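You operate a simulated robot arm through the tools that you are given. There is no shell and no other tool.

Carry out the task below with a simulated robot arm. There is one attempt and no reset: what you move stays moved.

Task
Move the blanking plug to the blue bore and set up route 3 for the 6 GHz filter.
Fine: plug screwed in tight; coax switch and filter knob on their figures.

Only the result counts: the job must be done as asked and must still hold three seconds after the hand-in. Knocking over, shifting, dropping, spilling or breaking anything else fails it.

Robot
A 6-joint arm with a two-finger parallel gripper, fixed in place. Base frame: the origin is at the foot of the arm, x ahead of it, y to its left, z up; the work surface is at about z = 780. Units: mm, degrees, N and s.
With the tool pointing down near the work surface it reaches from about 380 to 860 mm from the base axis. Its first joint turns from -115.0 to 115.0 degrees. Payload 4.2 kg.
Tool frame: the origin (TCP) lies between the finger pads and is the grasp point; the fingertips stand 23 mm ahead of it; z points along the fingers, y is the line along which they close. The gripper opens to 94 mm. The fingers are 38 mm wide and 10 mm thick; the gripper's body (54 by 96 mm) begins 39 mm behind the TCP.
Orientation is that of the tool frame in the base frame, as a unit quaternion [w, x, y, z]. With the fingers straight down and closing along the base's y, the tool's x points along the base's -x, its y along +y and its z along -z.

Tools
- The arm moves only by the tool servo_tool. Its argument "increments" is text: rows parted by semicolons, each of 7 numbers parted by spaces: the shift along the tool's x, y, z in m, then the turn, a rotation vector about the tool's x, y, z in degrees, then the closure, from 0 (fully open) to 1 (shut). In form: dx dy dz rx ry rz claw; .... A call has 1 to 20 rows; each row shifts and turns the commanded pose from where the row before left it, along the tool's axes as they then stand. Rows are played at 5 a second. More than 50 mm and 8.6 degrees between two rows, or a gripper value outside its range, and nothing of the call is played. Where a pose cannot be reached the arm comes as near as it can. A force on the tool above 40 N (or 10 N above the force at the start of the call, whichever is more), or a blocked arm, ends the call early, and 0.2 s more pass. The fingers move at their own pace (about 108 mm/s each) and stop on an object; they squeeze with about 33 N. The grip force told is the motor's: it shows also when the fingers shut on nothing. Time passes only in rows, and 0.2 s behind the last, so rows that do not move let the fingers close. The reply holds the time, the measured pose of the TCP, the force on the tool along the base axes, the opening and the grip force, in the units named above and with some noise, with the torque about the TCP (base axes, N m) and any sound that the robot's microphone picked up.
- Cameras (640 x 400 px; columns grow to the right, rows downward): "scene" is fixed at [54, 499.7, 1554.3]; the picture's right is [-0.53, -0.85, 0.00], its down [-0.50, 0.31, -0.81] and it looks along [0.69, -0.42, -0.59] (base axes); focal length 337 px, centre (320, 200). "wrist" rides on the gripper at [86, 16, -74] in the tool frame; the picture's right is [-0.18, 0.98, 0.00], its down [-0.58, -0.11, -0.81] and it looks along [-0.79, -0.15, 0.59] (tool axes); focal length 243 px, centre (320, 200). There is no depth. A picture from a camera that has moved, and an enlarged one, comes with that camera's place and axes in the base frame and with its lens.
- snapshot(camera): a new picture of that camera. No time passes.
- raise_lower(by): slides the trunk up (or, below 0, down) by that many mm; the arm rides with it, the base frame stays. It gives what a move gives, with no picture.
- enlarge(camera, box): a new picture of the part [left, top, right, bottom] of that camera's present view, enlarged. No time passes.
- hand_in(): hands the job in; it is judged then, once.

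Nothing tells you positions but the pictures and the camera data. Unless the task says otherwise, let go and move clear before handing in.

The tools are called after "Request:" as a command line: name --argument value ..., lists and objects as JSON in quotes. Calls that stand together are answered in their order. servo_tool: Moves the arm, as the interface text tells. Its arguments: {"type":"object","properties":{"increments":{"type":"string"}},"required":["increments"]} The other tools are called the same way: raise_lower (by) slides the trunk up or down; snapshot (camera) takes a picture; enlarge (camera, box) takes an enlarged picture of a part of a camera's view; hand_in () hands the job in.

At the start:

```text
time_s: 0.0
tool_pos: [550.1, 248.4, 1167.3]
ee_rot: [0.001, 0.0, 1.0, -0.001]
contact_force: [-0.7, 0.4, -0.1]
torque: [0.01, -0.01, 0.03]
width: 93.9
grip_force: 0.0
trunk travel left (down, up): [-800.0, 190.0]
```

scene: 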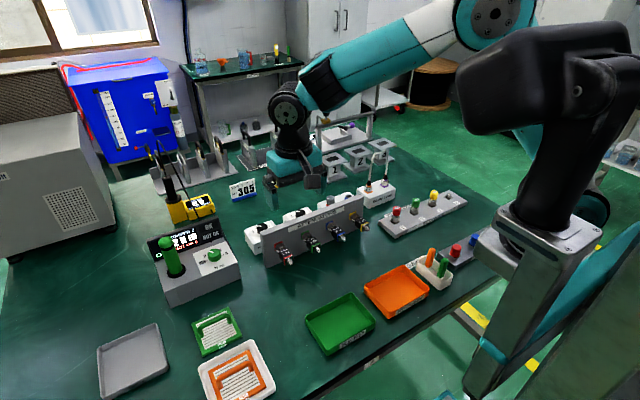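
wrist: 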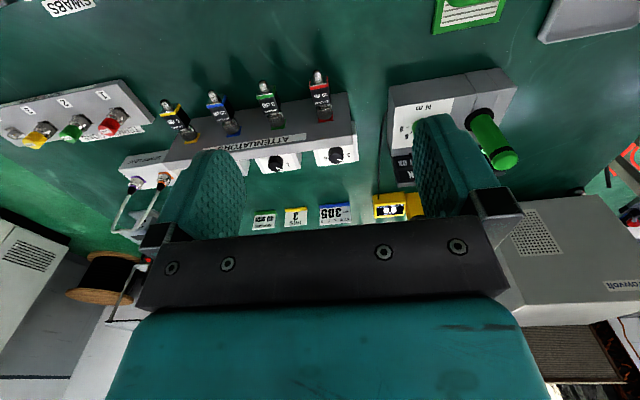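

I see a bench with a panel, attenuator blocks, a row of coloured plugs and several trays. I'll enlarge the views to identify the plug, the bores, the coax switch and the filter knob.

Request:
enlarge --camera "scene" --box '[230, 170, 390, 270]'

Request:
enlarge --camera "scene" --box '[350, 170, 510, 270]'

Request:
enlarge --camera "scene" --box '[130, 170, 290, 310]'

Request:
enlarge --camera "wrist" --box '[0, 60, 200, 260]'

Request:
enlarge --camera "wrist" --box '[150, 60, 370, 240]'

Request:
enlarge --camera "wrist" --box '[360, 40, 560, 240]'

```text
4.00 times, centred on (310, 220) of scene
camera zoom: at [54.0, 499.7, 1554.3], right [-0.53, -0.85, 0.0], down [-0.5, 0.31, -0.81], along [0.69, -0.42, -0.59], focal length 1346 px, centre (360, 120)
```

zoom: 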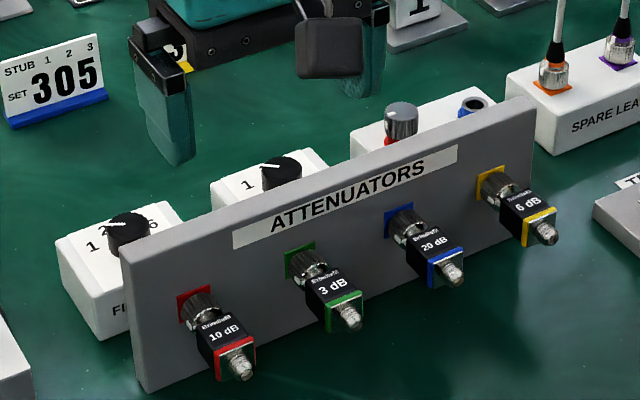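

```text
4.00 times, centred on (430, 220) of scene
camera zoom: at [54.0, 499.7, 1554.3], right [-0.53, -0.85, 0.0], down [-0.5, 0.31, -0.81], along [0.69, -0.42, -0.59], focal length 1346 px, centre (-120, 120)
```

zoom: 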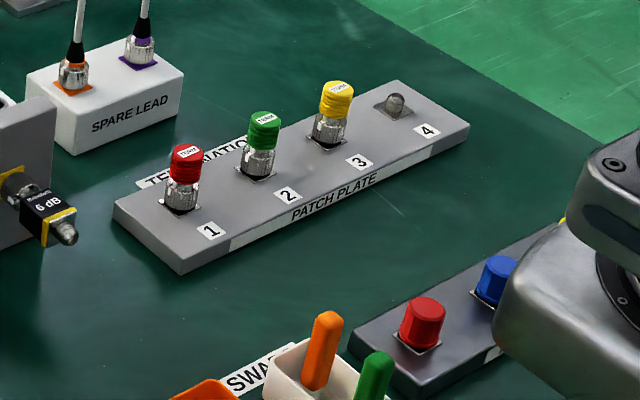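

```text
2.86 times, centred on (210, 240) of scene
camera zoom: at [54.0, 499.7, 1554.3], right [-0.53, -0.85, 0.0], down [-0.5, 0.31, -0.81], along [0.69, -0.42, -0.59], focal length 962 px, centre (634, 86)
```

zoom: 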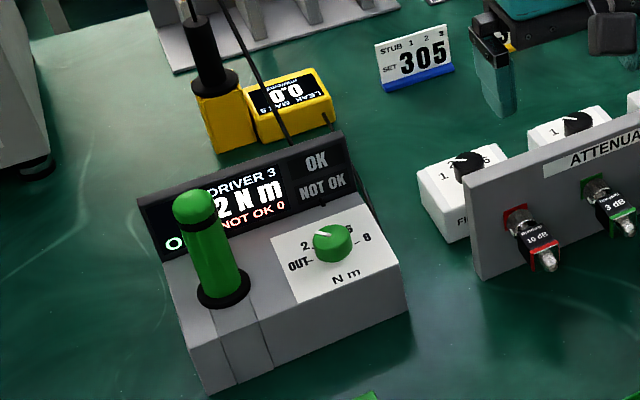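

```text
2.00 times, centred on (100, 160) of wrist
camera zoom: at [464.0, 265.1, 1241.2], right [0.18, 0.98, 0.0], down [0.58, -0.11, 0.81], along [0.79, -0.15, -0.59], focal length 485 px, centre (760, 280)
```

zoom: 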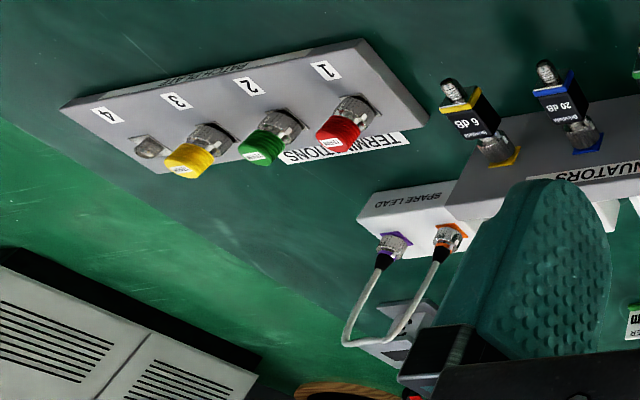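

```text
2.22 times, centred on (260, 150) of wrist
camera zoom: at [464.0, 265.1, 1241.2], right [0.18, 0.98, 0.0], down [0.58, -0.11, 0.81], along [0.79, -0.15, -0.59], focal length 539 px, centre (453, 311)
```

zoom: 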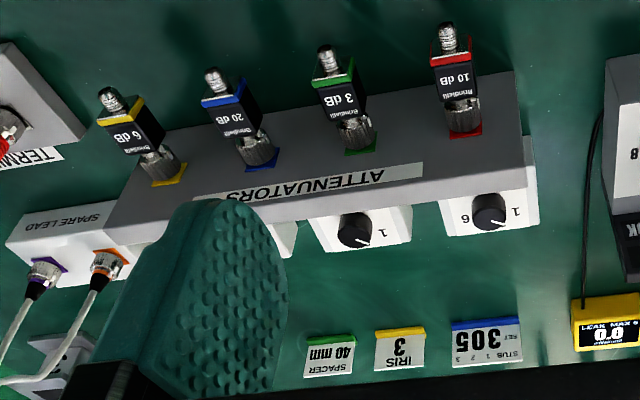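

```text
2.00 times, centred on (460, 140) of wrist
camera zoom: at [464.0, 265.1, 1241.2], right [0.18, 0.98, 0.0], down [0.58, -0.11, 0.81], along [0.79, -0.15, -0.59], focal length 485 px, centre (40, 320)
```

zoom: 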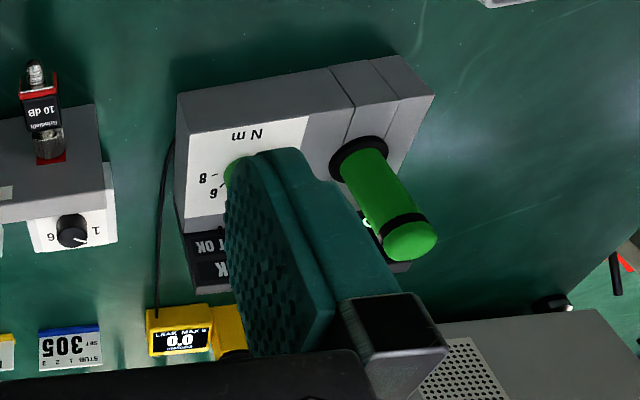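

I take the three white boxes behind the ATTENUATORS panel (x≈855, y from 230 to -120) as the filter, the coax switch and the plug/bore block. I'll move the arm higher and nearer to look at them with the wrist camera.

Request:
servo_tool --increments "0 -0.031 0.015 0 0 0 0; 0 -0.031 0.015 0 0 0 0; 0 -0.031 0.015 0 0 0 0; 0 -0.031 0.015 0 0 0 0; 0 -0.031 0.015 0 0 0 0; 0 -0.031 0.015 0 0 0 0"

Request:
snapshot --camera "wrist"

Request:
snapshot --camera "scene"

```text
time_s: 1.4
tool_pos: [551.0, 63.7, 1076.5]
ee_rot: [0.0, 0.0, 1.0, 0.0]
contact_force: [-0.4, 0.3, -0.2]
torque: [-0.03, -0.04, 0.04]
width: 94.2
grip_force: 0.1
trunk travel left (down, up): [-800.0, 190.0]
```

```text
taken
camera wrist: at [465.9, 80.6, 1151.4], right [0.18, 0.98, 0.0], down [0.58, -0.11, 0.81], along [0.79, -0.15, -0.59], focal length 243 px, centre (320, 200)
```

wrist: 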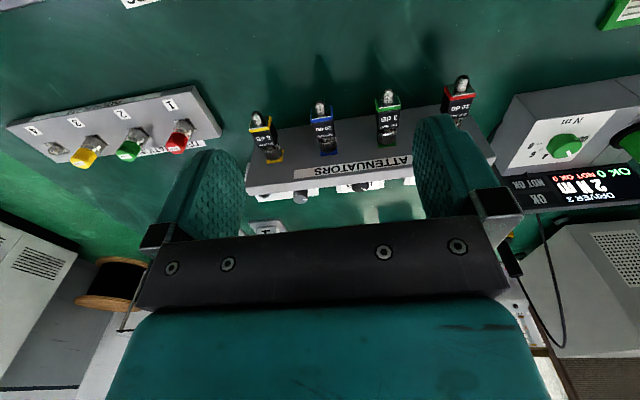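

```text
taken
```

scene: 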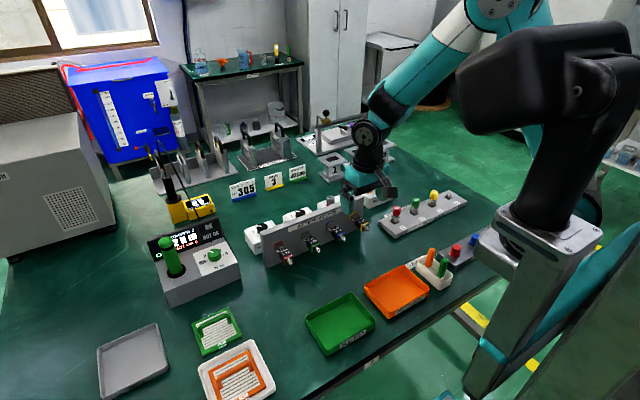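

The panel hides the boxes from this low view, so I'll go higher and further forward to look down behind it.

Request:
servo_tool --increments "-0.025 0 -0.02 0 0 0 0; -0.025 0 -0.02 0 0 0 0; -0.025 0 -0.02 0 0 0 0; -0.025 0 -0.02 0 0 0 0; -0.025 0 -0.02 0 0 0 0; -0.025 0 -0.02 0 0 0 0"

Request:
snapshot --camera "wrist"

```text
time_s: 2.8
tool_pos: [699.0, 59.1, 1194.2]
ee_rot: [0.001, 0.001, 1.0, 0.0]
contact_force: [0.3, 0.7, 0.9]
torque: [0.01, 0.0, -0.02]
width: 94.1
grip_force: 0.1
trunk travel left (down, up): [-800.0, 190.0]
```

```text
taken
camera wrist: at [613.0, 76.8, 1268.7], right [0.18, 0.98, 0.0], down [0.58, -0.11, 0.81], along [0.79, -0.15, -0.59], focal length 243 px, centre (320, 200)
```

wrist: 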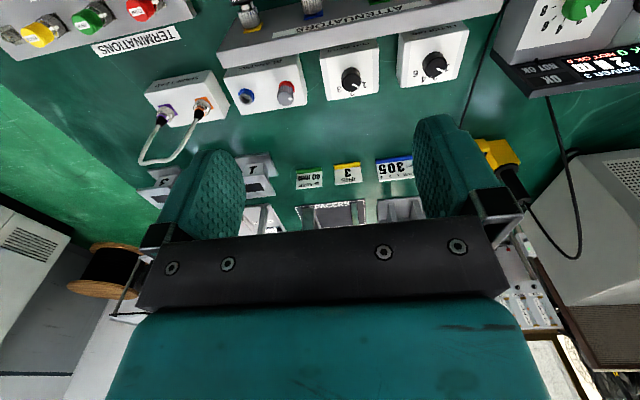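

Request:
enlarge --camera "wrist" --box '[200, 20, 320, 120]'

Request:
enlarge --camera "wrist" --box '[300, 10, 400, 110]'

Request:
enlarge --camera "wrist" --box '[380, 10, 480, 110]'

Request:
enlarge --camera "wrist" --box '[220, 140, 440, 240]'

```text
4.00 times, centred on (260, 70) of wrist
camera zoom: at [613.0, 76.8, 1268.7], right [0.18, 0.98, 0.0], down [0.58, -0.11, 0.81], along [0.79, -0.15, -0.59], focal length 970 px, centre (560, 720)
```

zoom: 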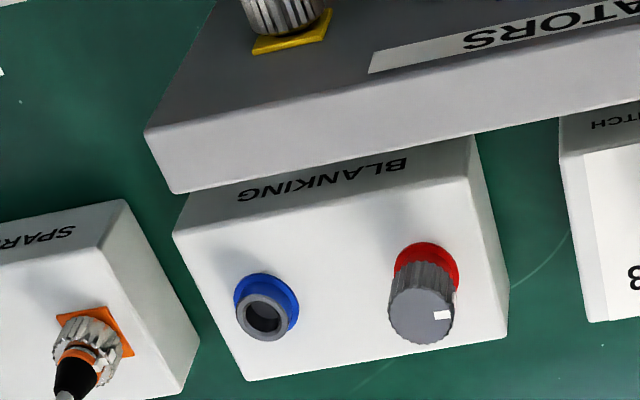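

```text
4.00 times, centred on (350, 60) of wrist
camera zoom: at [613.0, 76.8, 1268.7], right [0.18, 0.98, 0.0], down [0.58, -0.11, 0.81], along [0.79, -0.15, -0.59], focal length 970 px, centre (200, 760)
```

zoom: 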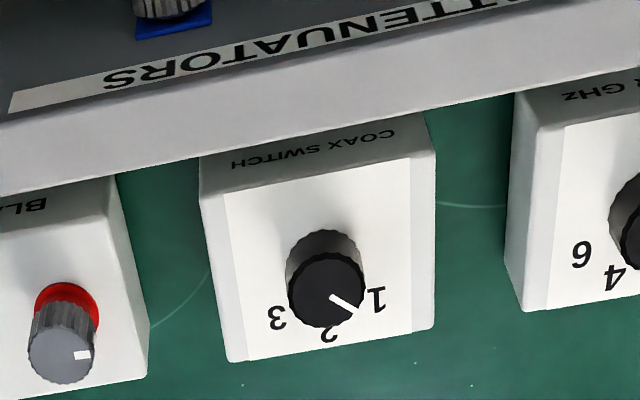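

```text
4.00 times, centred on (430, 60) of wrist
camera zoom: at [613.0, 76.8, 1268.7], right [0.18, 0.98, 0.0], down [0.58, -0.11, 0.81], along [0.79, -0.15, -0.59], focal length 970 px, centre (-120, 760)
```

zoom: 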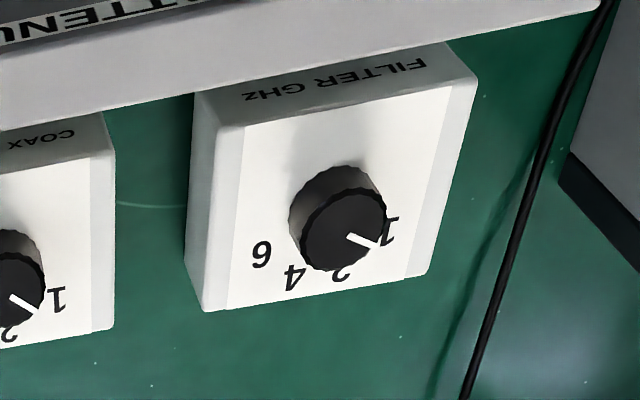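

```text
2.91 times, centred on (330, 190) of wrist
camera zoom: at [613.0, 76.8, 1268.7], right [0.18, 0.98, 0.0], down [0.58, -0.11, 0.81], along [0.79, -0.15, -0.59], focal length 706 px, centre (291, 229)
```

zoom: 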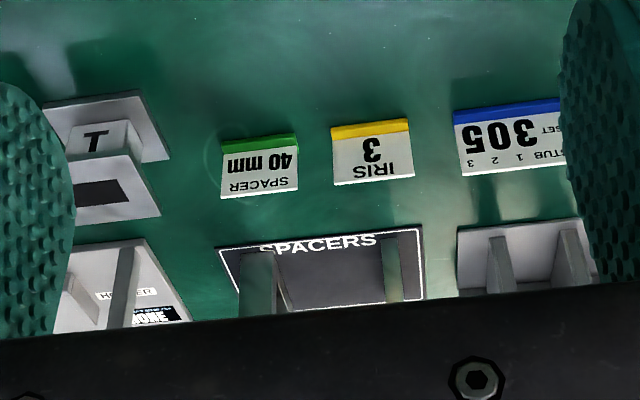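

I can now read the blocks: BLANKING (plug in the red bore, blue bore empty), COAX SWITCH (1-3, now at 1) and FILTER GHz (1/2/4/6, now at 1). I'll zoom in more for exact geometry and the panel height.

Request:
enlarge --camera "scene" --box '[240, 205, 304, 245]'

Request:
enlarge --camera "scene" --box '[280, 185, 344, 225]'

Request:
enlarge --camera "scene" --box '[320, 185, 384, 225]'

Request:
enlarge --camera "wrist" --box '[220, 50, 300, 100]'

Request:
enlarge --camera "wrist" --box '[310, 50, 390, 100]'

Request:
enlarge --camera "wrist" --box '[390, 35, 470, 85]'

```text
10.00 times, centred on (272, 225) of scene
camera zoom: at [54.0, 499.7, 1554.3], right [-0.53, -0.85, 0.0], down [-0.5, 0.31, -0.81], along [0.69, -0.42, -0.59], focal length 3366 px, centre (800, -50)
```

zoom: 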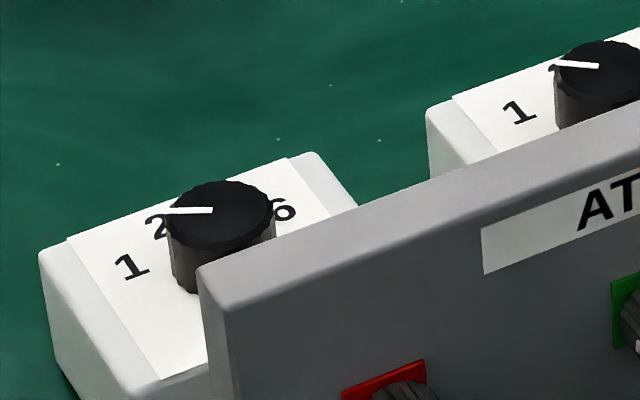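

```text
10.00 times, centred on (312, 205) of scene
camera zoom: at [54.0, 499.7, 1554.3], right [-0.53, -0.85, 0.0], down [-0.5, 0.31, -0.81], along [0.69, -0.42, -0.59], focal length 3366 px, centre (400, 150)
```

zoom: 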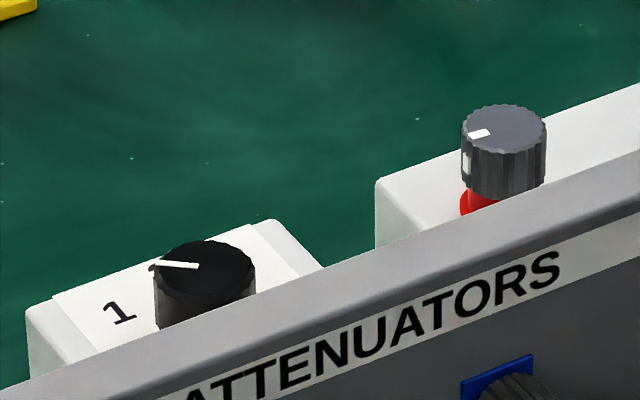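

```text
10.00 times, centred on (352, 205) of scene
camera zoom: at [54.0, 499.7, 1554.3], right [-0.53, -0.85, 0.0], down [-0.5, 0.31, -0.81], along [0.69, -0.42, -0.59], focal length 3366 px, centre (0, 150)
```

zoom: 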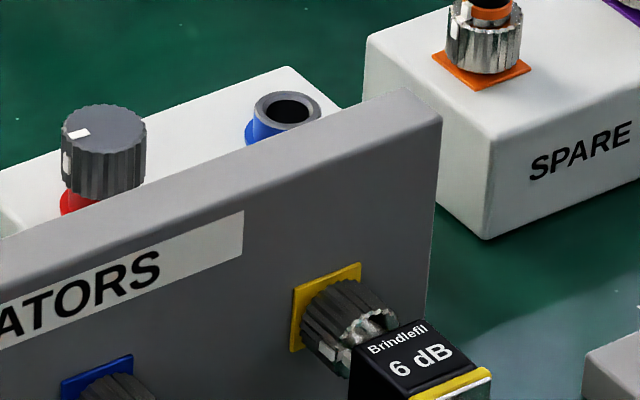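

```text
8.00 times, centred on (260, 75) of wrist
camera zoom: at [613.0, 76.8, 1268.7], right [0.18, 0.98, 0.0], down [0.58, -0.11, 0.81], along [0.79, -0.15, -0.59], focal length 1941 px, centre (800, 1200)
```

zoom: 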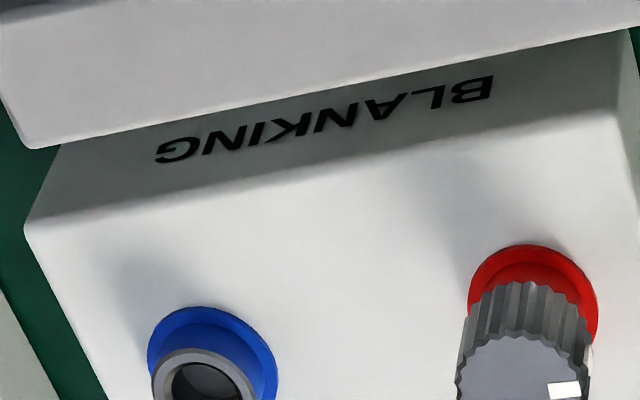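

```text
8.00 times, centred on (350, 75) of wrist
camera zoom: at [613.0, 76.8, 1268.7], right [0.18, 0.98, 0.0], down [0.58, -0.11, 0.81], along [0.79, -0.15, -0.59], focal length 1941 px, centre (80, 1200)
```

zoom: 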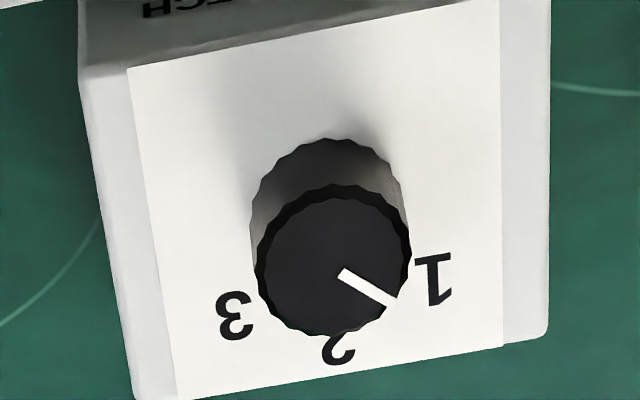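

```text
8.00 times, centred on (430, 60) of wrist
camera zoom: at [613.0, 76.8, 1268.7], right [0.18, 0.98, 0.0], down [0.58, -0.11, 0.81], along [0.79, -0.15, -0.59], focal length 1941 px, centre (-560, 1320)
```

zoom: 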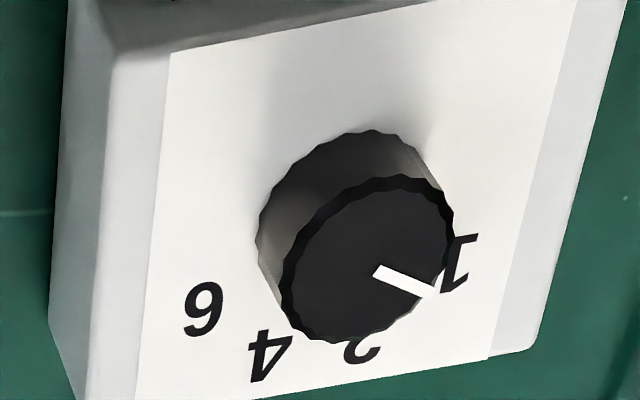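

I've triangulated the main points:

| Item | Position (x, y, z) |
|---|---|
| Coax knob top | (839, 91, 857) |
| Filter knob top | (840, 230, 854) |
| Plug top | (836, -26, 873) |
| Blue bore rim | (840, -107, 848) |
| Panel top | back edge x≈757, z≈908 |

The dials run clockwise: filter labels at +60/20/-20/-60° and coax at about ±50°. Next I'll move above the coax knob and check it.

Request:
servo_tool --increments "-0.02 0.0045 0.0334 0 0 0 0; -0.02 0.0045 0.0334 0 0 0 0; -0.02 0.0045 0.0334 0 0 0 0; -0.02 0.0045 0.0334 0 0 0 0; -0.02 0.0045 0.0334 0 0 0 0; -0.02 0.0045 0.0334 0 0 0 0; -0.02 0.0045 0.0334 0 0 0 0; 0 0 0 0 0 0 0"

Request:
snapshot --camera "wrist"

Request:
snapshot --camera "scene"

```text
time_s: 4.6
tool_pos: [840.0, 91.7, 959.5]
ee_rot: [0.0, 0.0, 1.0, -0.001]
contact_force: [0.6, -0.2, -0.2]
torque: [0.02, -0.01, 0.04]
width: 94.2
grip_force: 0.1
trunk travel left (down, up): [-800.0, 190.0]
```

```text
taken
camera wrist: at [753.3, 108.0, 1033.8], right [0.18, 0.98, 0.0], down [0.58, -0.11, 0.81], along [0.79, -0.15, -0.59], focal length 243 px, centre (320, 200)
```

wrist: 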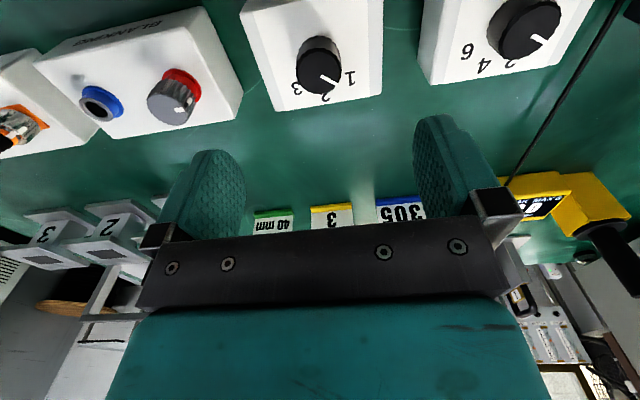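

```text
taken
```

scene: 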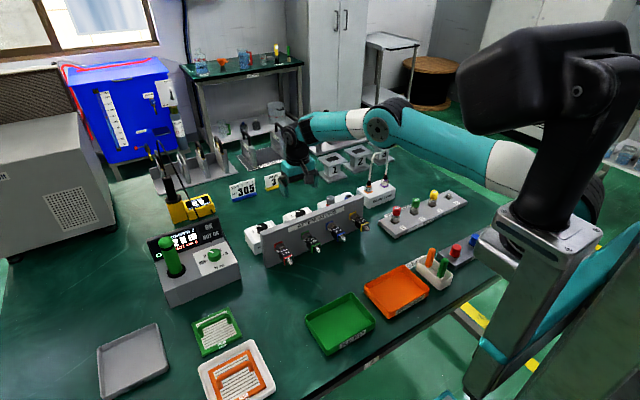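

The arm reaches this position. I'll zoom in on each block from here to refine positions and dial angles.

Request:
enlarge --camera "wrist" --box '[270, 20, 370, 110]'

Request:
enlarge --camera "wrist" --box '[440, 0, 580, 90]'

Request:
enlarge --camera "wrist" --box '[60, 50, 220, 150]'

Request:
enlarge --camera "scene" --box '[260, 100, 420, 220]'

```text
4.44 times, centred on (320, 65) of wrist
camera zoom: at [753.3, 108.0, 1033.8], right [0.18, 0.98, 0.0], down [0.58, -0.11, 0.81], along [0.79, -0.15, -0.59], focal length 1078 px, centre (320, 800)
```

zoom: 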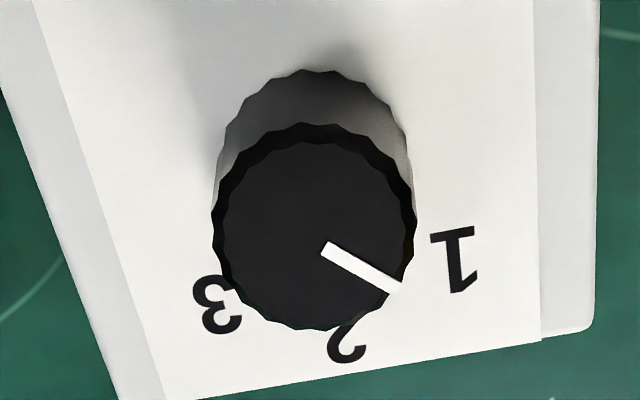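

```text
4.44 times, centred on (510, 45) of wrist
camera zoom: at [753.3, 108.0, 1033.8], right [0.18, 0.98, 0.0], down [0.58, -0.11, 0.81], along [0.79, -0.15, -0.59], focal length 1078 px, centre (-524, 889)
```

zoom: 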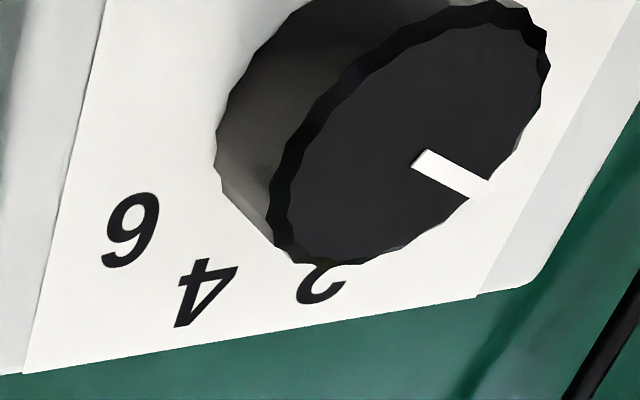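

```text
4.00 times, centred on (140, 100) of wrist
camera zoom: at [753.3, 108.0, 1033.8], right [0.18, 0.98, 0.0], down [0.58, -0.11, 0.81], along [0.79, -0.15, -0.59], focal length 970 px, centre (1040, 600)
```

zoom: 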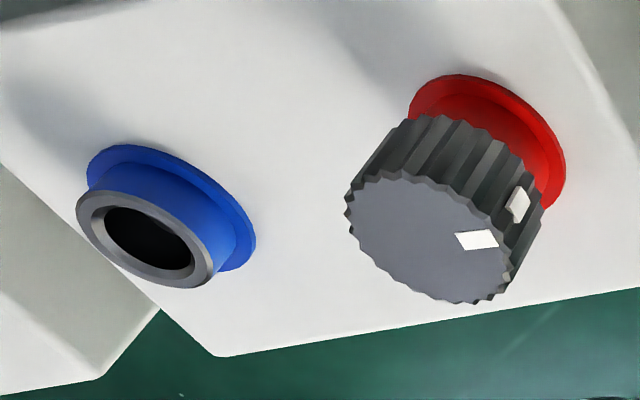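

```text
3.33 times, centred on (340, 160) of scene
camera zoom: at [54.0, 499.7, 1554.3], right [-0.53, -0.85, 0.0], down [-0.5, 0.31, -0.81], along [0.69, -0.42, -0.59], focal length 1122 px, centre (253, 333)
```

zoom: 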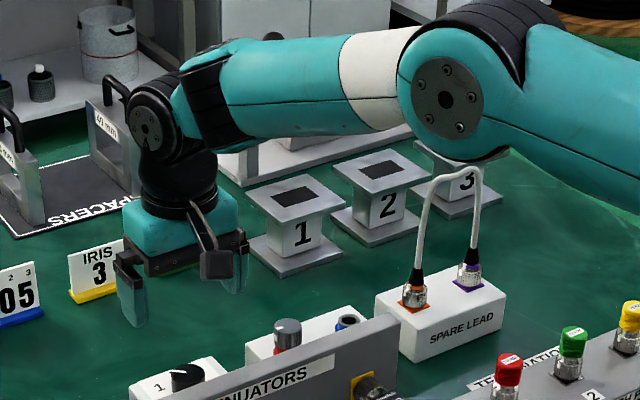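

Coax dial: the pointer is now at about +50°, and "3" is at about -50°, so it needs a 100° clockwise turn. I'll pre-rotate the tool by 30° to keep the camera bracket off the panel, then descend part way over the knob.

Request:
servo_tool --increments "0.0005 0 0.015 0 0 7.5 0.35; 0.0005 0 0.015 0 0 7.5 0.35; 0 0 0.015 0 0 7.5 0.35; 0 0 0.01 0 0 7.5 0.35; 0 0 0 0 0 0 0.35"

Request:
snapshot --camera "wrist"

Request:
enlarge --camera "scene" --box '[240, 140, 400, 240]'

```text
time_s: 5.8
tool_pos: [837.4, 93.9, 907.8]
ee_rot: [0.0, 0.26, 0.966, 0.0]
contact_force: [0.2, -0.1, 0.2]
torque: [-0.01, -0.02, 0.01]
width: 61.3
grip_force: 0.0
trunk travel left (down, up): [-800.0, 190.0]
```

```text
taken
camera wrist: at [771.2, 151.7, 982.0], right [0.65, 0.76, 0.0], down [0.45, -0.39, 0.81], along [0.61, -0.53, -0.59], focal length 243 px, centre (320, 200)
```

wrist: 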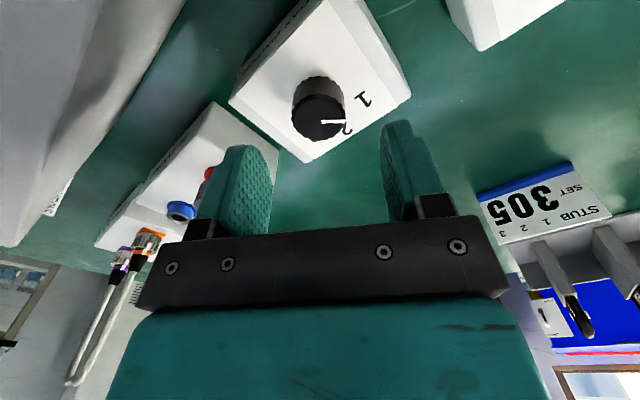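

```text
4.00 times, centred on (320, 190) of scene
camera zoom: at [54.0, 499.7, 1554.3], right [-0.53, -0.85, 0.0], down [-0.5, 0.31, -0.81], along [0.69, -0.42, -0.59], focal length 1346 px, centre (320, 240)
```

zoom: 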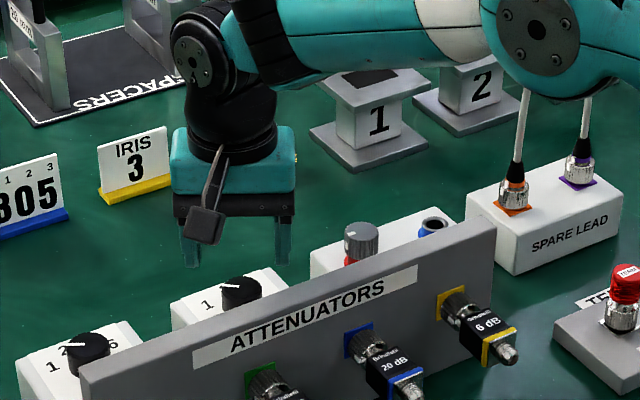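

Request:
enlarge --camera "wrist" --box '[270, 60, 390, 150]'

Request:
servo_tool --increments "0 0 0 0 0 0 0.35; 0 0 0 0 0 0 0.35"

```text
4.44 times, centred on (330, 105) of wrist
camera zoom: at [771.2, 151.7, 982.0], right [0.65, 0.76, 0.0], down [0.45, -0.39, 0.81], along [0.61, -0.53, -0.59], focal length 1078 px, centre (276, 622)
```

zoom: 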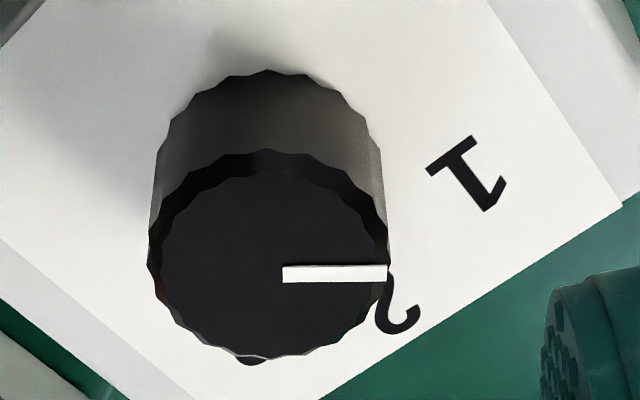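

```text
time_s: 6.4
tool_pos: [836.3, 93.7, 906.4]
ee_rot: [0.001, 0.259, 0.966, 0.0]
contact_force: [0.3, -0.1, -0.6]
torque: [0.01, 0.02, 0.03]
width: 60.8
grip_force: 0.1
trunk travel left (down, up): [-800.0, 190.0]
```

The knob is centred between the fingers to within about 1 mm. I'll descend to z≈864 and close.

Request:
servo_tool --increments "0 -0.0005 0.014 0 0 0 0.35; 0 0 0.014 0 0 0 0.35; 0 0 0.013 0 0 0 0.35; 0 0 0 0 0 0 0.35; 0 0 0 0 0 0 0.5; 0 0 0 0 0 0 0.7; 0 0 0 0 0 0 0.7"

Request:
snapshot --camera "wrist"

```text
time_s: 8.0
tool_pos: [836.9, 90.7, 865.1]
ee_rot: [-0.001, 0.259, 0.966, -0.001]
contact_force: [-5.5, -7.9, 1.2]
torque: [-0.08, 0.56, -0.07]
width: 33.4
grip_force: 45.0
trunk travel left (down, up): [-800.0, 190.0]
```

```text
taken
camera wrist: at [771.8, 149.5, 940.2], right [0.65, 0.76, 0.0], down [0.45, -0.39, 0.81], along [0.61, -0.53, -0.59], focal length 243 px, centre (320, 200)
```

wrist: 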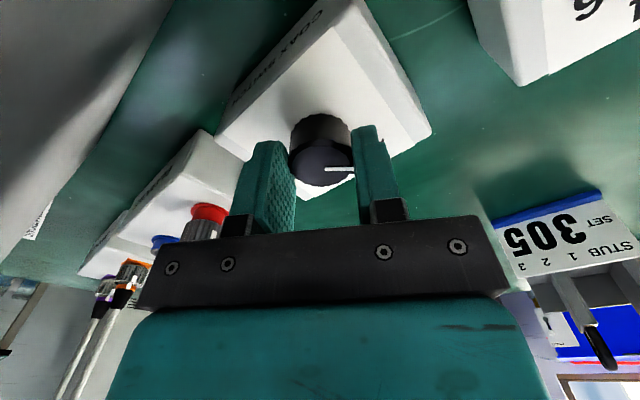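

The knob is gripped (33.4 mm), with a slight side load showing the tool is about 2.5 mm off along its y axis. I'll correct that before turning.

Request:
servo_tool --increments "0 -0.0025 0 0 0 0 0.7; 0 0 0 0 0 0 0.7"

```text
time_s: 8.6
tool_pos: [838.4, 90.8, 864.8]
ee_rot: [0.0, 0.258, 0.966, 0.001]
contact_force: [4.3, 2.8, -5.5]
torque: [0.25, -0.09, 0.0]
width: 33.1
grip_force: 45.2
trunk travel left (down, up): [-800.0, 190.0]
```

Request:
servo_tool --increments "0 0.0007 0 0 0 5 0.7; 0 0 0 0 0 5 0.7; 0 0 0 0 0 5 0.7; 0 0 0 0 0 5 0.7; 0 0 0 0 0 0 0.7"

Request:
snapshot --camera "wrist"

```text
time_s: 9.8
tool_pos: [838.0, 92.9, 865.0]
ee_rot: [0.0, 0.423, 0.906, 0.0]
contact_force: [14.5, 6.5, -9.8]
torque: [0.49, 0.01, 0.05]
width: 33.0
grip_force: 44.8
trunk travel left (down, up): [-800.0, 190.0]
```

```text
taken
camera wrist: at [795.7, 169.4, 940.2], right [0.87, 0.49, 0.0], down [0.29, -0.52, 0.81], along [0.4, -0.7, -0.59], focal length 243 px, centre (320, 200)
```

wrist: 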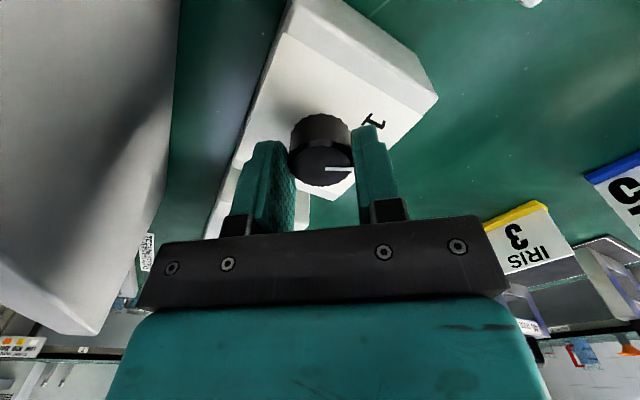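

The knob turns with the gripper, but side load is building, which means my axis is a few mm off; the knob is probably at about (841, 90.5) with a lower top than I estimated. I'll release, recentre, go 5 mm lower and look again.

Request:
servo_tool --increments "0 0 0 0 0 0 0.45; 0 0 0 0 0 0 0.45; -0.003 0.0013 0 0 0 0 0.45; 0 0 0 0 0 0 0.45"

Request:
enlarge --camera "wrist" --box '[240, 90, 400, 190]'

Request:
enlarge --camera "scene" --box '[260, 180, 340, 230]'

```text
time_s: 10.8
tool_pos: [840.1, 89.7, 865.4]
ee_rot: [0.0, 0.423, 0.906, -0.001]
contact_force: [-0.4, 0.1, -0.2]
torque: [0.01, 0.02, -0.01]
width: 51.8
grip_force: 0.0
trunk travel left (down, up): [-800.0, 190.0]
```

```text
4.00 times, centred on (320, 140) of wrist
camera zoom: at [797.3, 167.5, 939.8], right [0.87, 0.49, 0.0], down [0.29, -0.52, 0.81], along [0.39, -0.7, -0.59], focal length 970 px, centre (320, 440)
```

zoom: 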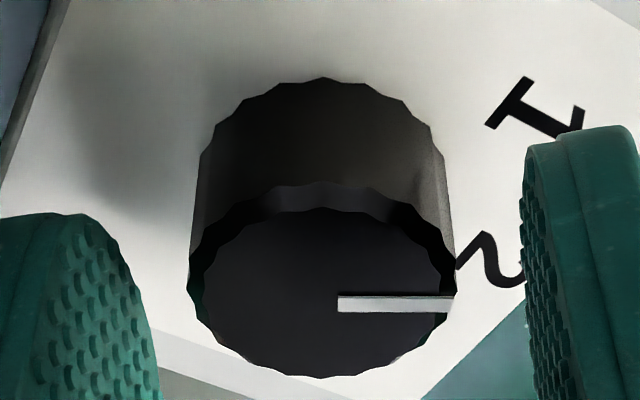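

```text
8.00 times, centred on (300, 205) of scene
camera zoom: at [54.0, 499.7, 1554.3], right [-0.53, -0.85, 0.0], down [-0.5, 0.31, -0.81], along [0.69, -0.42, -0.59], focal length 2693 px, centre (480, 160)
```

zoom: 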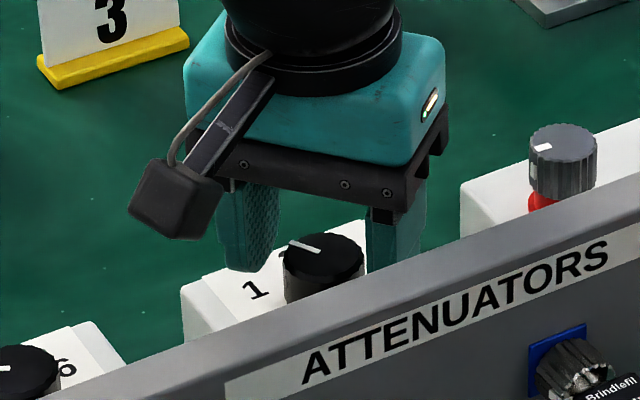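

The knob is now centred, and its top is really at z≈850.6. I'll lower 6 mm, grip and keep turning clockwise while watching the forces.

Request:
servo_tool --increments "0 0 0.006 0 0 0 0.45; 0 0 0 0 0 0 0.45; 0 0 0 0 0 0 0.7; 0 0 0 0 0 0 0.7; 0 0 0 0 0 5 0.7; 0 0 0 0 0 5 0.7; 0 0 0 0 0 5 0.7; 0 0 0 0 0 5 0.7; 0 0 0 0 0 0 0.7"

```text
time_s: 12.8
tool_pos: [839.2, 90.6, 857.9]
ee_rot: [-0.001, 0.573, 0.82, -0.001]
contact_force: [-6.4, 1.1, -12.4]
torque: [0.46, 0.33, -0.02]
width: 33.2
grip_force: 44.7
trunk travel left (down, up): [-800.0, 190.0]
```

Request:
servo_tool --increments "0 -0.001 0.001 0 0 5 0.7; 0 0 0 0 0 5 0.7; 0 0 0 0 0 5 0.7; 0 0 0 0 0 5 0.7; 0 0 0 0 0 5 0.7; 0 0 0 0 0 5 0.7; 0 0 0 0 0 0 0.7"

Request:
snapshot --camera "wrist"

```text
time_s: 14.4
tool_pos: [840.3, 90.2, 859.4]
ee_rot: [0.001, 0.766, 0.642, 0.0]
contact_force: [6.7, 10.6, -16.0]
torque: [0.61, 0.05, 0.01]
width: 32.8
grip_force: 45.0
trunk travel left (down, up): [-800.0, 190.0]
```

```text
taken
camera wrist: at [871.9, 173.3, 933.6], right [0.94, -0.35, 0.0], down [-0.21, -0.55, 0.81], along [-0.28, -0.75, -0.59], focal length 243 px, centre (320, 200)
```

wrist: 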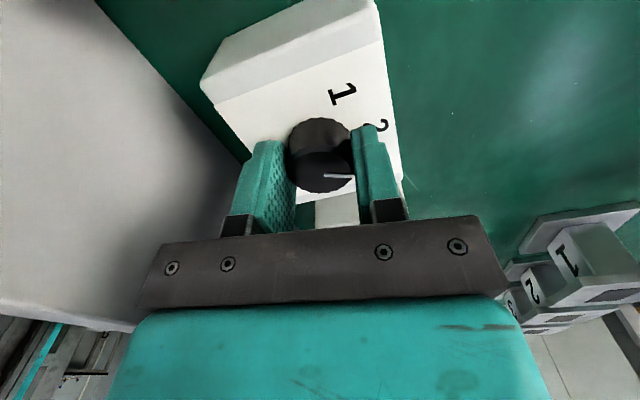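

Request:
servo_tool --increments "0.001 0.0005 0.002 0 0 5 0.7; 0 0 0 0 0 5 0.7; 0 0 0 0 0 5 0.7; 0 0 0 0 0 5 0.7; 0 0 0 0 0 5 0.7; 0 0 0 0 0 4 0.7; 0 0 0 0 0 0 0.7; 0 0 0 0 0 0 0.7"

Request:
enlarge --camera "wrist" --box '[240, 90, 400, 190]'

Request:
enlarge --camera "scene" --box '[260, 180, 340, 230]'

```text
time_s: 16.2
tool_pos: [840.2, 89.5, 857.9]
ee_rot: [0.0, 0.903, 0.43, 0.002]
contact_force: [4.9, -2.5, 21.2]
torque: [0.12, 0.25, 1.13]
width: 32.9
grip_force: 44.5
trunk travel left (down, up): [-800.0, 190.0]
```

```text
4.00 times, centred on (320, 140) of wrist
camera zoom: at [907.8, 147.5, 933.8], right [0.65, -0.76, 0.0], down [-0.45, -0.38, 0.8], along [-0.61, -0.52, -0.59], focal length 970 px, centre (320, 440)
```

zoom: 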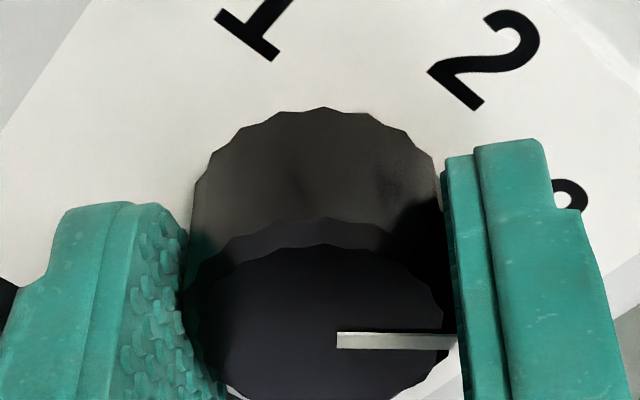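

```text
8.00 times, centred on (300, 205) of scene
camera zoom: at [54.0, 499.7, 1554.3], right [-0.53, -0.85, 0.0], down [-0.5, 0.31, -0.81], along [0.69, -0.42, -0.59], focal length 2693 px, centre (480, 160)
```

zoom: 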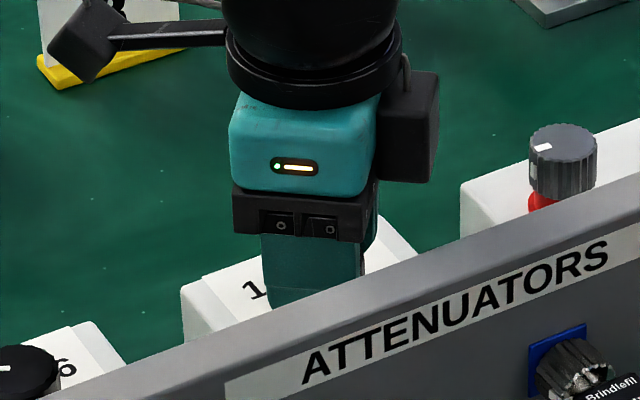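

The tool has turned 99°, and a torque of about 1.1 N·m suggests the knob has met its stop near "3". I'll release, rise a bit and verify the pointer.

Request:
servo_tool --increments "0 0 -0.001 0 0 0 0.4; 0 0 0 0 0 0 0.4; 0 0 -0.02 0 0 0 0.4; 0 0 -0.03 0 0 0 0.4; 0 0 -0.04 0 0 0 0.4; 0 0 0 0 0 0 0.4"

Request:
snapshot --camera "wrist"

Request:
enlarge --camera "scene" --box '[260, 180, 340, 230]'

```text
time_s: 17.6
tool_pos: [840.4, 91.4, 948.5]
ee_rot: [0.001, 0.903, 0.431, 0.001]
contact_force: [0.2, -0.2, -0.2]
torque: [0.01, 0.01, 0.0]
width: 56.5
grip_force: 0.1
trunk travel left (down, up): [-800.0, 190.0]
```

```text
taken
camera wrist: at [908.6, 148.7, 1023.3], right [0.65, -0.76, 0.0], down [-0.45, -0.38, 0.81], along [-0.61, -0.52, -0.59], focal length 243 px, centre (320, 200)
```

wrist: 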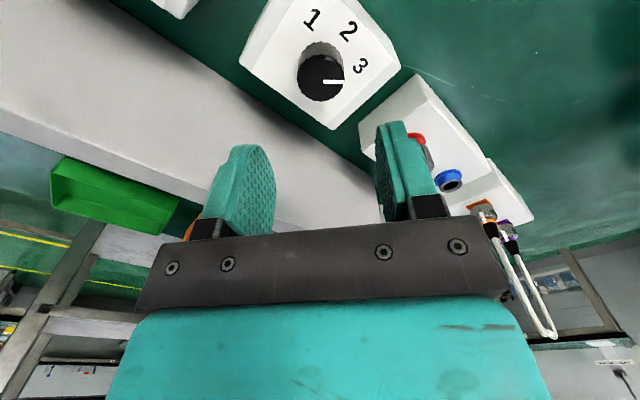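

```text
8.00 times, centred on (300, 205) of scene
camera zoom: at [54.0, 499.7, 1554.3], right [-0.53, -0.85, 0.0], down [-0.5, 0.31, -0.81], along [0.69, -0.42, -0.59], focal length 2693 px, centre (480, 160)
```

zoom: 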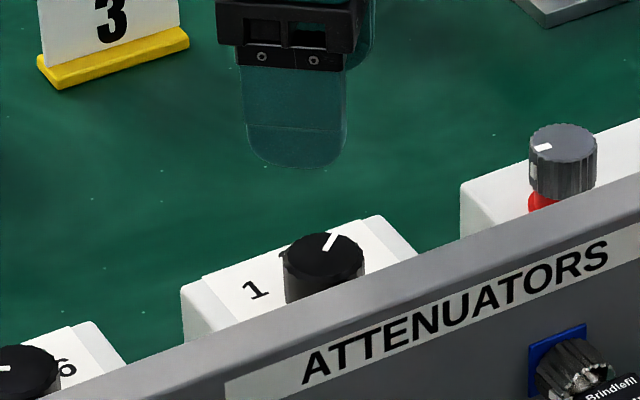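

Request:
enlarge --camera "wrist" --box '[270, 0, 382, 112]'

Request:
enlarge --camera "wrist" --box '[350, 80, 550, 220]'

```text
3.57 times, centred on (326, 56) of wrist
camera zoom: at [908.6, 148.7, 1023.3], right [0.65, -0.76, 0.0], down [-0.45, -0.38, 0.81], along [-0.61, -0.52, -0.59], focal length 866 px, centre (299, 714)
```

zoom: 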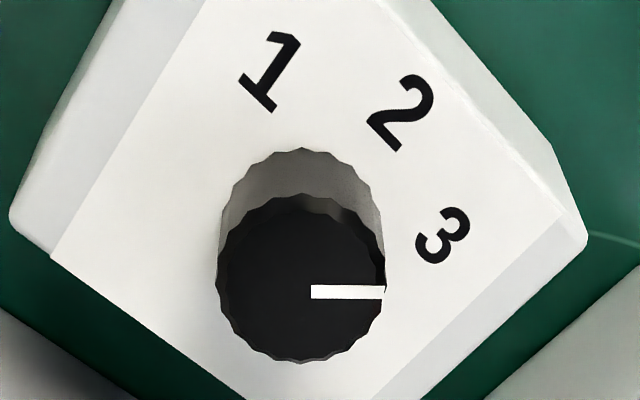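

```text
2.86 times, centred on (450, 150) of wrist
camera zoom: at [908.6, 148.7, 1023.3], right [0.65, -0.76, 0.0], down [-0.45, -0.38, 0.81], along [-0.61, -0.52, -0.59], focal length 693 px, centre (-51, 343)
```

zoom: 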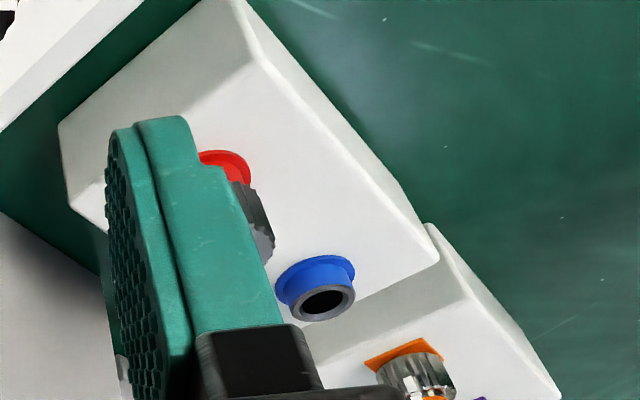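

Coax switch pointer measures -50.0°, right on "3". Next is the filter knob; I'll translate there at a safe height and swing the tool round so the camera bracket stays clear of the driver display and the panel.

Request:
servo_tool --increments "0.02705 -0.0214 0 0 0 0 0.35; 0.02705 -0.0214 0 0 0 0 0.35; 0.02705 -0.0214 0 0 0 0 0.35; 0.02705 -0.0214 0 0 0 0 0.35; 0 0 0 0 0 0 0.35"

Request:
snapshot --camera "wrist"

Request:
snapshot --camera "scene"

```text
time_s: 18.8
tool_pos: [816.3, 203.4, 951.2]
ee_rot: [0.0, 0.903, 0.429, 0.0]
contact_force: [-0.5, -1.0, -0.1]
torque: [-0.02, 0.0, 0.0]
width: 61.3
grip_force: 0.1
out of reach, approached as far as the arm can: row 2, 3, 4
trunk travel left (down, up): [-800.0, 190.0]
```

```text
taken
camera wrist: at [882.8, 262.0, 1026.3], right [0.65, -0.76, 0.0], down [-0.45, -0.38, 0.81], along [-0.61, -0.52, -0.59], focal length 243 px, centre (320, 200)
```

wrist: 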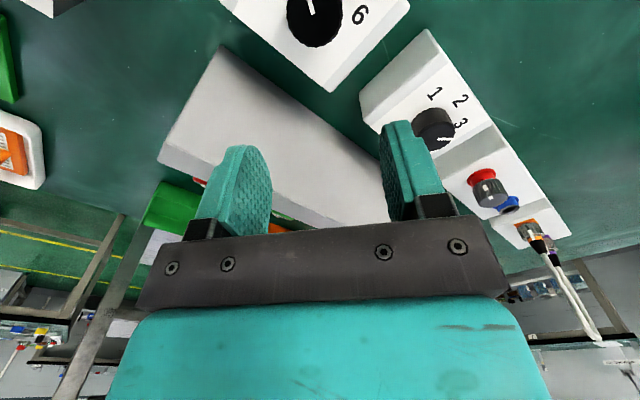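

```text
taken
```

scene: 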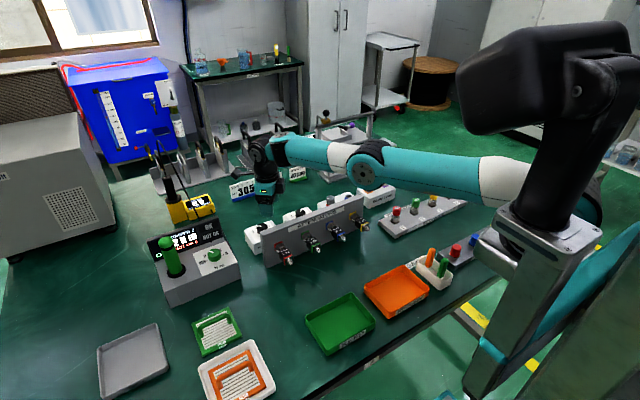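

The filter knob (radius ≈873 mm) is beyond reach at this trunk height. I'll raise the trunk to bring the shoulder nearer wrist height and see how the reach changes.

Request:
raise_lower --by 100

```text
time_s: 20.1
tool_pos: [814.4, 204.3, 1051.1]
ee_rot: [0.0, 0.903, 0.43, 0.0]
contact_force: [0.2, 0.7, 0.1]
torque: [-0.02, -0.04, 0.0]
width: 61.0
grip_force: 0.1
trunk travel left (down, up): [-900.0, 90.0]
```

Request:
servo_tool --increments "0 0 0.034 0 0 0 0.35; 0 0 0.034 0 0 0 0.35; 0 0 0.034 0 0 0 0.35; 0.008 0.006 0 0 0 0 0.35; 0.008 0.006 0 0 0 0 0.35; 0.008 0.006 0 0 0 0 0.35; 0 0 0 0 0 0 0.35"

```text
time_s: 21.7
tool_pos: [800.2, 190.8, 958.1]
ee_rot: [0.0, 0.903, 0.43, 0.0]
contact_force: [0.6, -0.1, -0.1]
torque: [0.01, 0.01, -0.01]
width: 61.3
grip_force: 0.2
out of reach, approached as far as the arm can: row 1, 2, 3, 4, 5, 6
trunk travel left (down, up): [-900.0, 90.0]
```

Raising the trunk made the reach worse, so lower is better for the filter knob, and a small outward tilt will be needed too. First I'll retract inward and up so that lowering the trunk is safe.

Request:
servo_tool --increments "-0.032 -0.024 -0.02 0 0 0 0.35; -0.032 -0.024 -0.02 0 0 0 0.35; -0.032 -0.024 -0.02 0 0 0 0.35; 0 0 -0.045 0 0 0 0.35; 0 0 -0.045 0 0 0 0.35; 0 0 -0.045 0 0 0 0.35; 0 0 -0.045 0 0 0 0.35; 0 0 0 0 0 0 0.35"

```text
time_s: 23.5
tool_pos: [683.2, 159.4, 1199.8]
ee_rot: [0.0, 0.903, 0.43, 0.0]
contact_force: [0.6, 0.4, -0.9]
torque: [0.0, 0.01, -0.01]
width: 61.1
grip_force: 0.1
out of reach, approached as far as the arm can: row 1
trunk travel left (down, up): [-900.0, 90.0]
```

Request:
raise_lower --by -190

Request:
servo_tool --increments "0 0 0 0 0 8.25 0.35; 0 0 0 0 0 8.25 0.35; 0 0 0 0 0 8.25 0.35; 0 0 0 0 0 8.25 0.35; 0 0 0 0 0 8.25 0.35; 0 0 0 0 0 8.25 0.35; 0 0 0 0 0 8.25 0.35; 0 0 0 0 0 8.25 0.35; 0 0 0 0 0 0 0.35"

Request:
snapshot --camera "scene"

```text
time_s: 25.6
tool_pos: [682.9, 159.6, 1009.4]
ee_rot: [0.0, 0.902, 0.431, 0.0]
contact_force: [0.7, -0.5, -0.1]
torque: [0.03, -0.04, 0.02]
width: 60.9
grip_force: 0.0
trunk travel left (down, up): [-710.0, 280.0]
```

```text
time_s: 27.6
tool_pos: [809.4, 47.1, 1062.9]
ee_rot: [0.048, 0.996, 0.079, -0.003]
contact_force: [0.3, -0.1, -0.1]
torque: [0.02, 0.0, 0.01]
width: 61.4
grip_force: 0.0
out of reach, approached as far as the arm can: row 2, 3, 4, 5, 6, 7, 8
trunk travel left (down, up): [-710.0, 280.0]
```

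```text
taken
```

scene: 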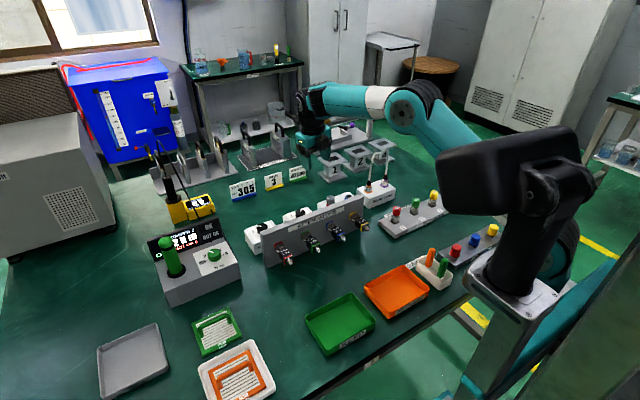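

The last wrist joint hits a limit near tool yaw 35°, so the camera can't point outward there. I'll restore the tool to vertical and swing it back the other way, checking the pose as I go.

Request:
servo_tool --increments "0 0 0 5.5 0.8 -3 0.35; 0 0 0 0 0 -8.25 0.35; 0 0 0 0 0 -8.25 0.35; 0 0 0 0 0 -8.25 0.35; 0 0 0 0 0 -8.25 0.35; 0 0 0 0 0 -8.25 0.35; 0 0 0 0 0 -8.25 0.35; 0 0 0 0 0 -8.25 0.35; 0 0 0 0 0 -8.25 0.35; 0 0 0 0 0 0 0.35"

Request:
snapshot --camera "scene"

```text
time_s: 29.8
tool_pos: [808.3, 46.8, 1062.0]
ee_rot: [0.039, 0.791, 0.609, -0.027]
contact_force: [-0.8, -0.4, 0.2]
torque: [-0.03, 0.02, 0.0]
width: 61.0
grip_force: 0.2
out of reach, approached as far as the arm can: row 1
trunk travel left (down, up): [-710.0, 280.0]
```

```text
taken
```

scene: 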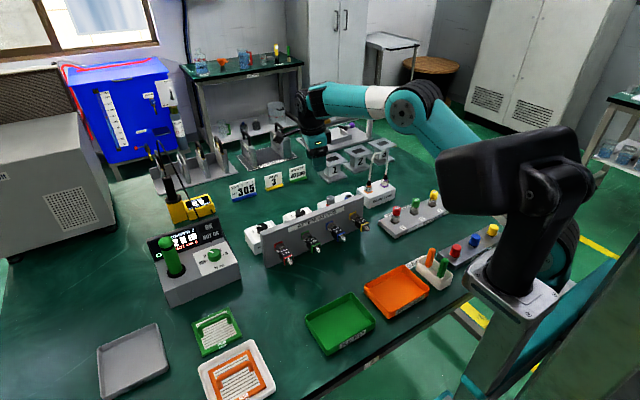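

Request:
servo_tool --increments "0 0 0 1.67 5.2 0 0.35; 0 0 0 0 0 -8.25 0.35; 0 0 0 0 0 -8.25 0.35; 0 0 0 0 0 -8.25 0.35; 0 0 0 0 0 -8.25 0.35; 0 0 0 0 0 -8.25 0.35; 0 0 0 0 0 -8.25 0.35; 0 0 0 0 0 -8.25 0.35; 0 0 0 0 0 -8.25 0.35; 0 0 0 0 0 -8.25 0.35; 0 0 0 0 0 -8.25 0.35; 0 0 0 0 0 -8.25 0.35; 0 0 0 0 0 -8.25 0.35; 0 0 0 0 0 0 0.35"

```text
time_s: 32.8
tool_pos: [808.2, 47.3, 1062.6]
ee_rot: [0.0, 0.051, 0.999, 0.001]
contact_force: [-0.3, 0.6, -0.1]
torque: [-0.03, -0.01, -0.03]
width: 60.8
grip_force: 0.1
trunk travel left (down, up): [-710.0, 280.0]
```

The tool is vertical again at yaw 174°. Now I'll test how far the arm reaches at the filter's azimuth with the lowered trunk.

Request:
servo_tool --increments "0.0129 0.0389 0.0155 0 0 0 0.35; 0.0129 0.0389 0.0155 0 0 0 0.35; 0.0129 0.0389 0.0155 0 0 0 0.35; 0.0129 0.0389 0.0155 0 0 0 0.35; 0 0 0.045 0 0 0 0.35; -0.00934 0.00359 0 0 0 0 0.35; -0.00934 0.00359 0 0 0 0 0.35; -0.00934 0.00359 0 0 0 0 0.35; -0.00934 0.00359 0 0 0 0 0.35; -0.00934 0.00359 0 0 0 0 0.35; -0.00934 0.00359 0 0 0 0 0.35; -0.00934 0.00359 0 0 0 0 0.35; 0 0 0 0 0 0 0.35"

```text
time_s: 35.6
tool_pos: [814.5, 214.5, 954.8]
ee_rot: [0.001, 0.052, 0.999, -0.001]
contact_force: [1.2, -0.2, -0.1]
torque: [0.02, -0.01, -0.03]
width: 61.0
grip_force: 0.0
out of reach, approached as far as the arm can: row 10, 11, 12
trunk travel left (down, up): [-710.0, 280.0]
```

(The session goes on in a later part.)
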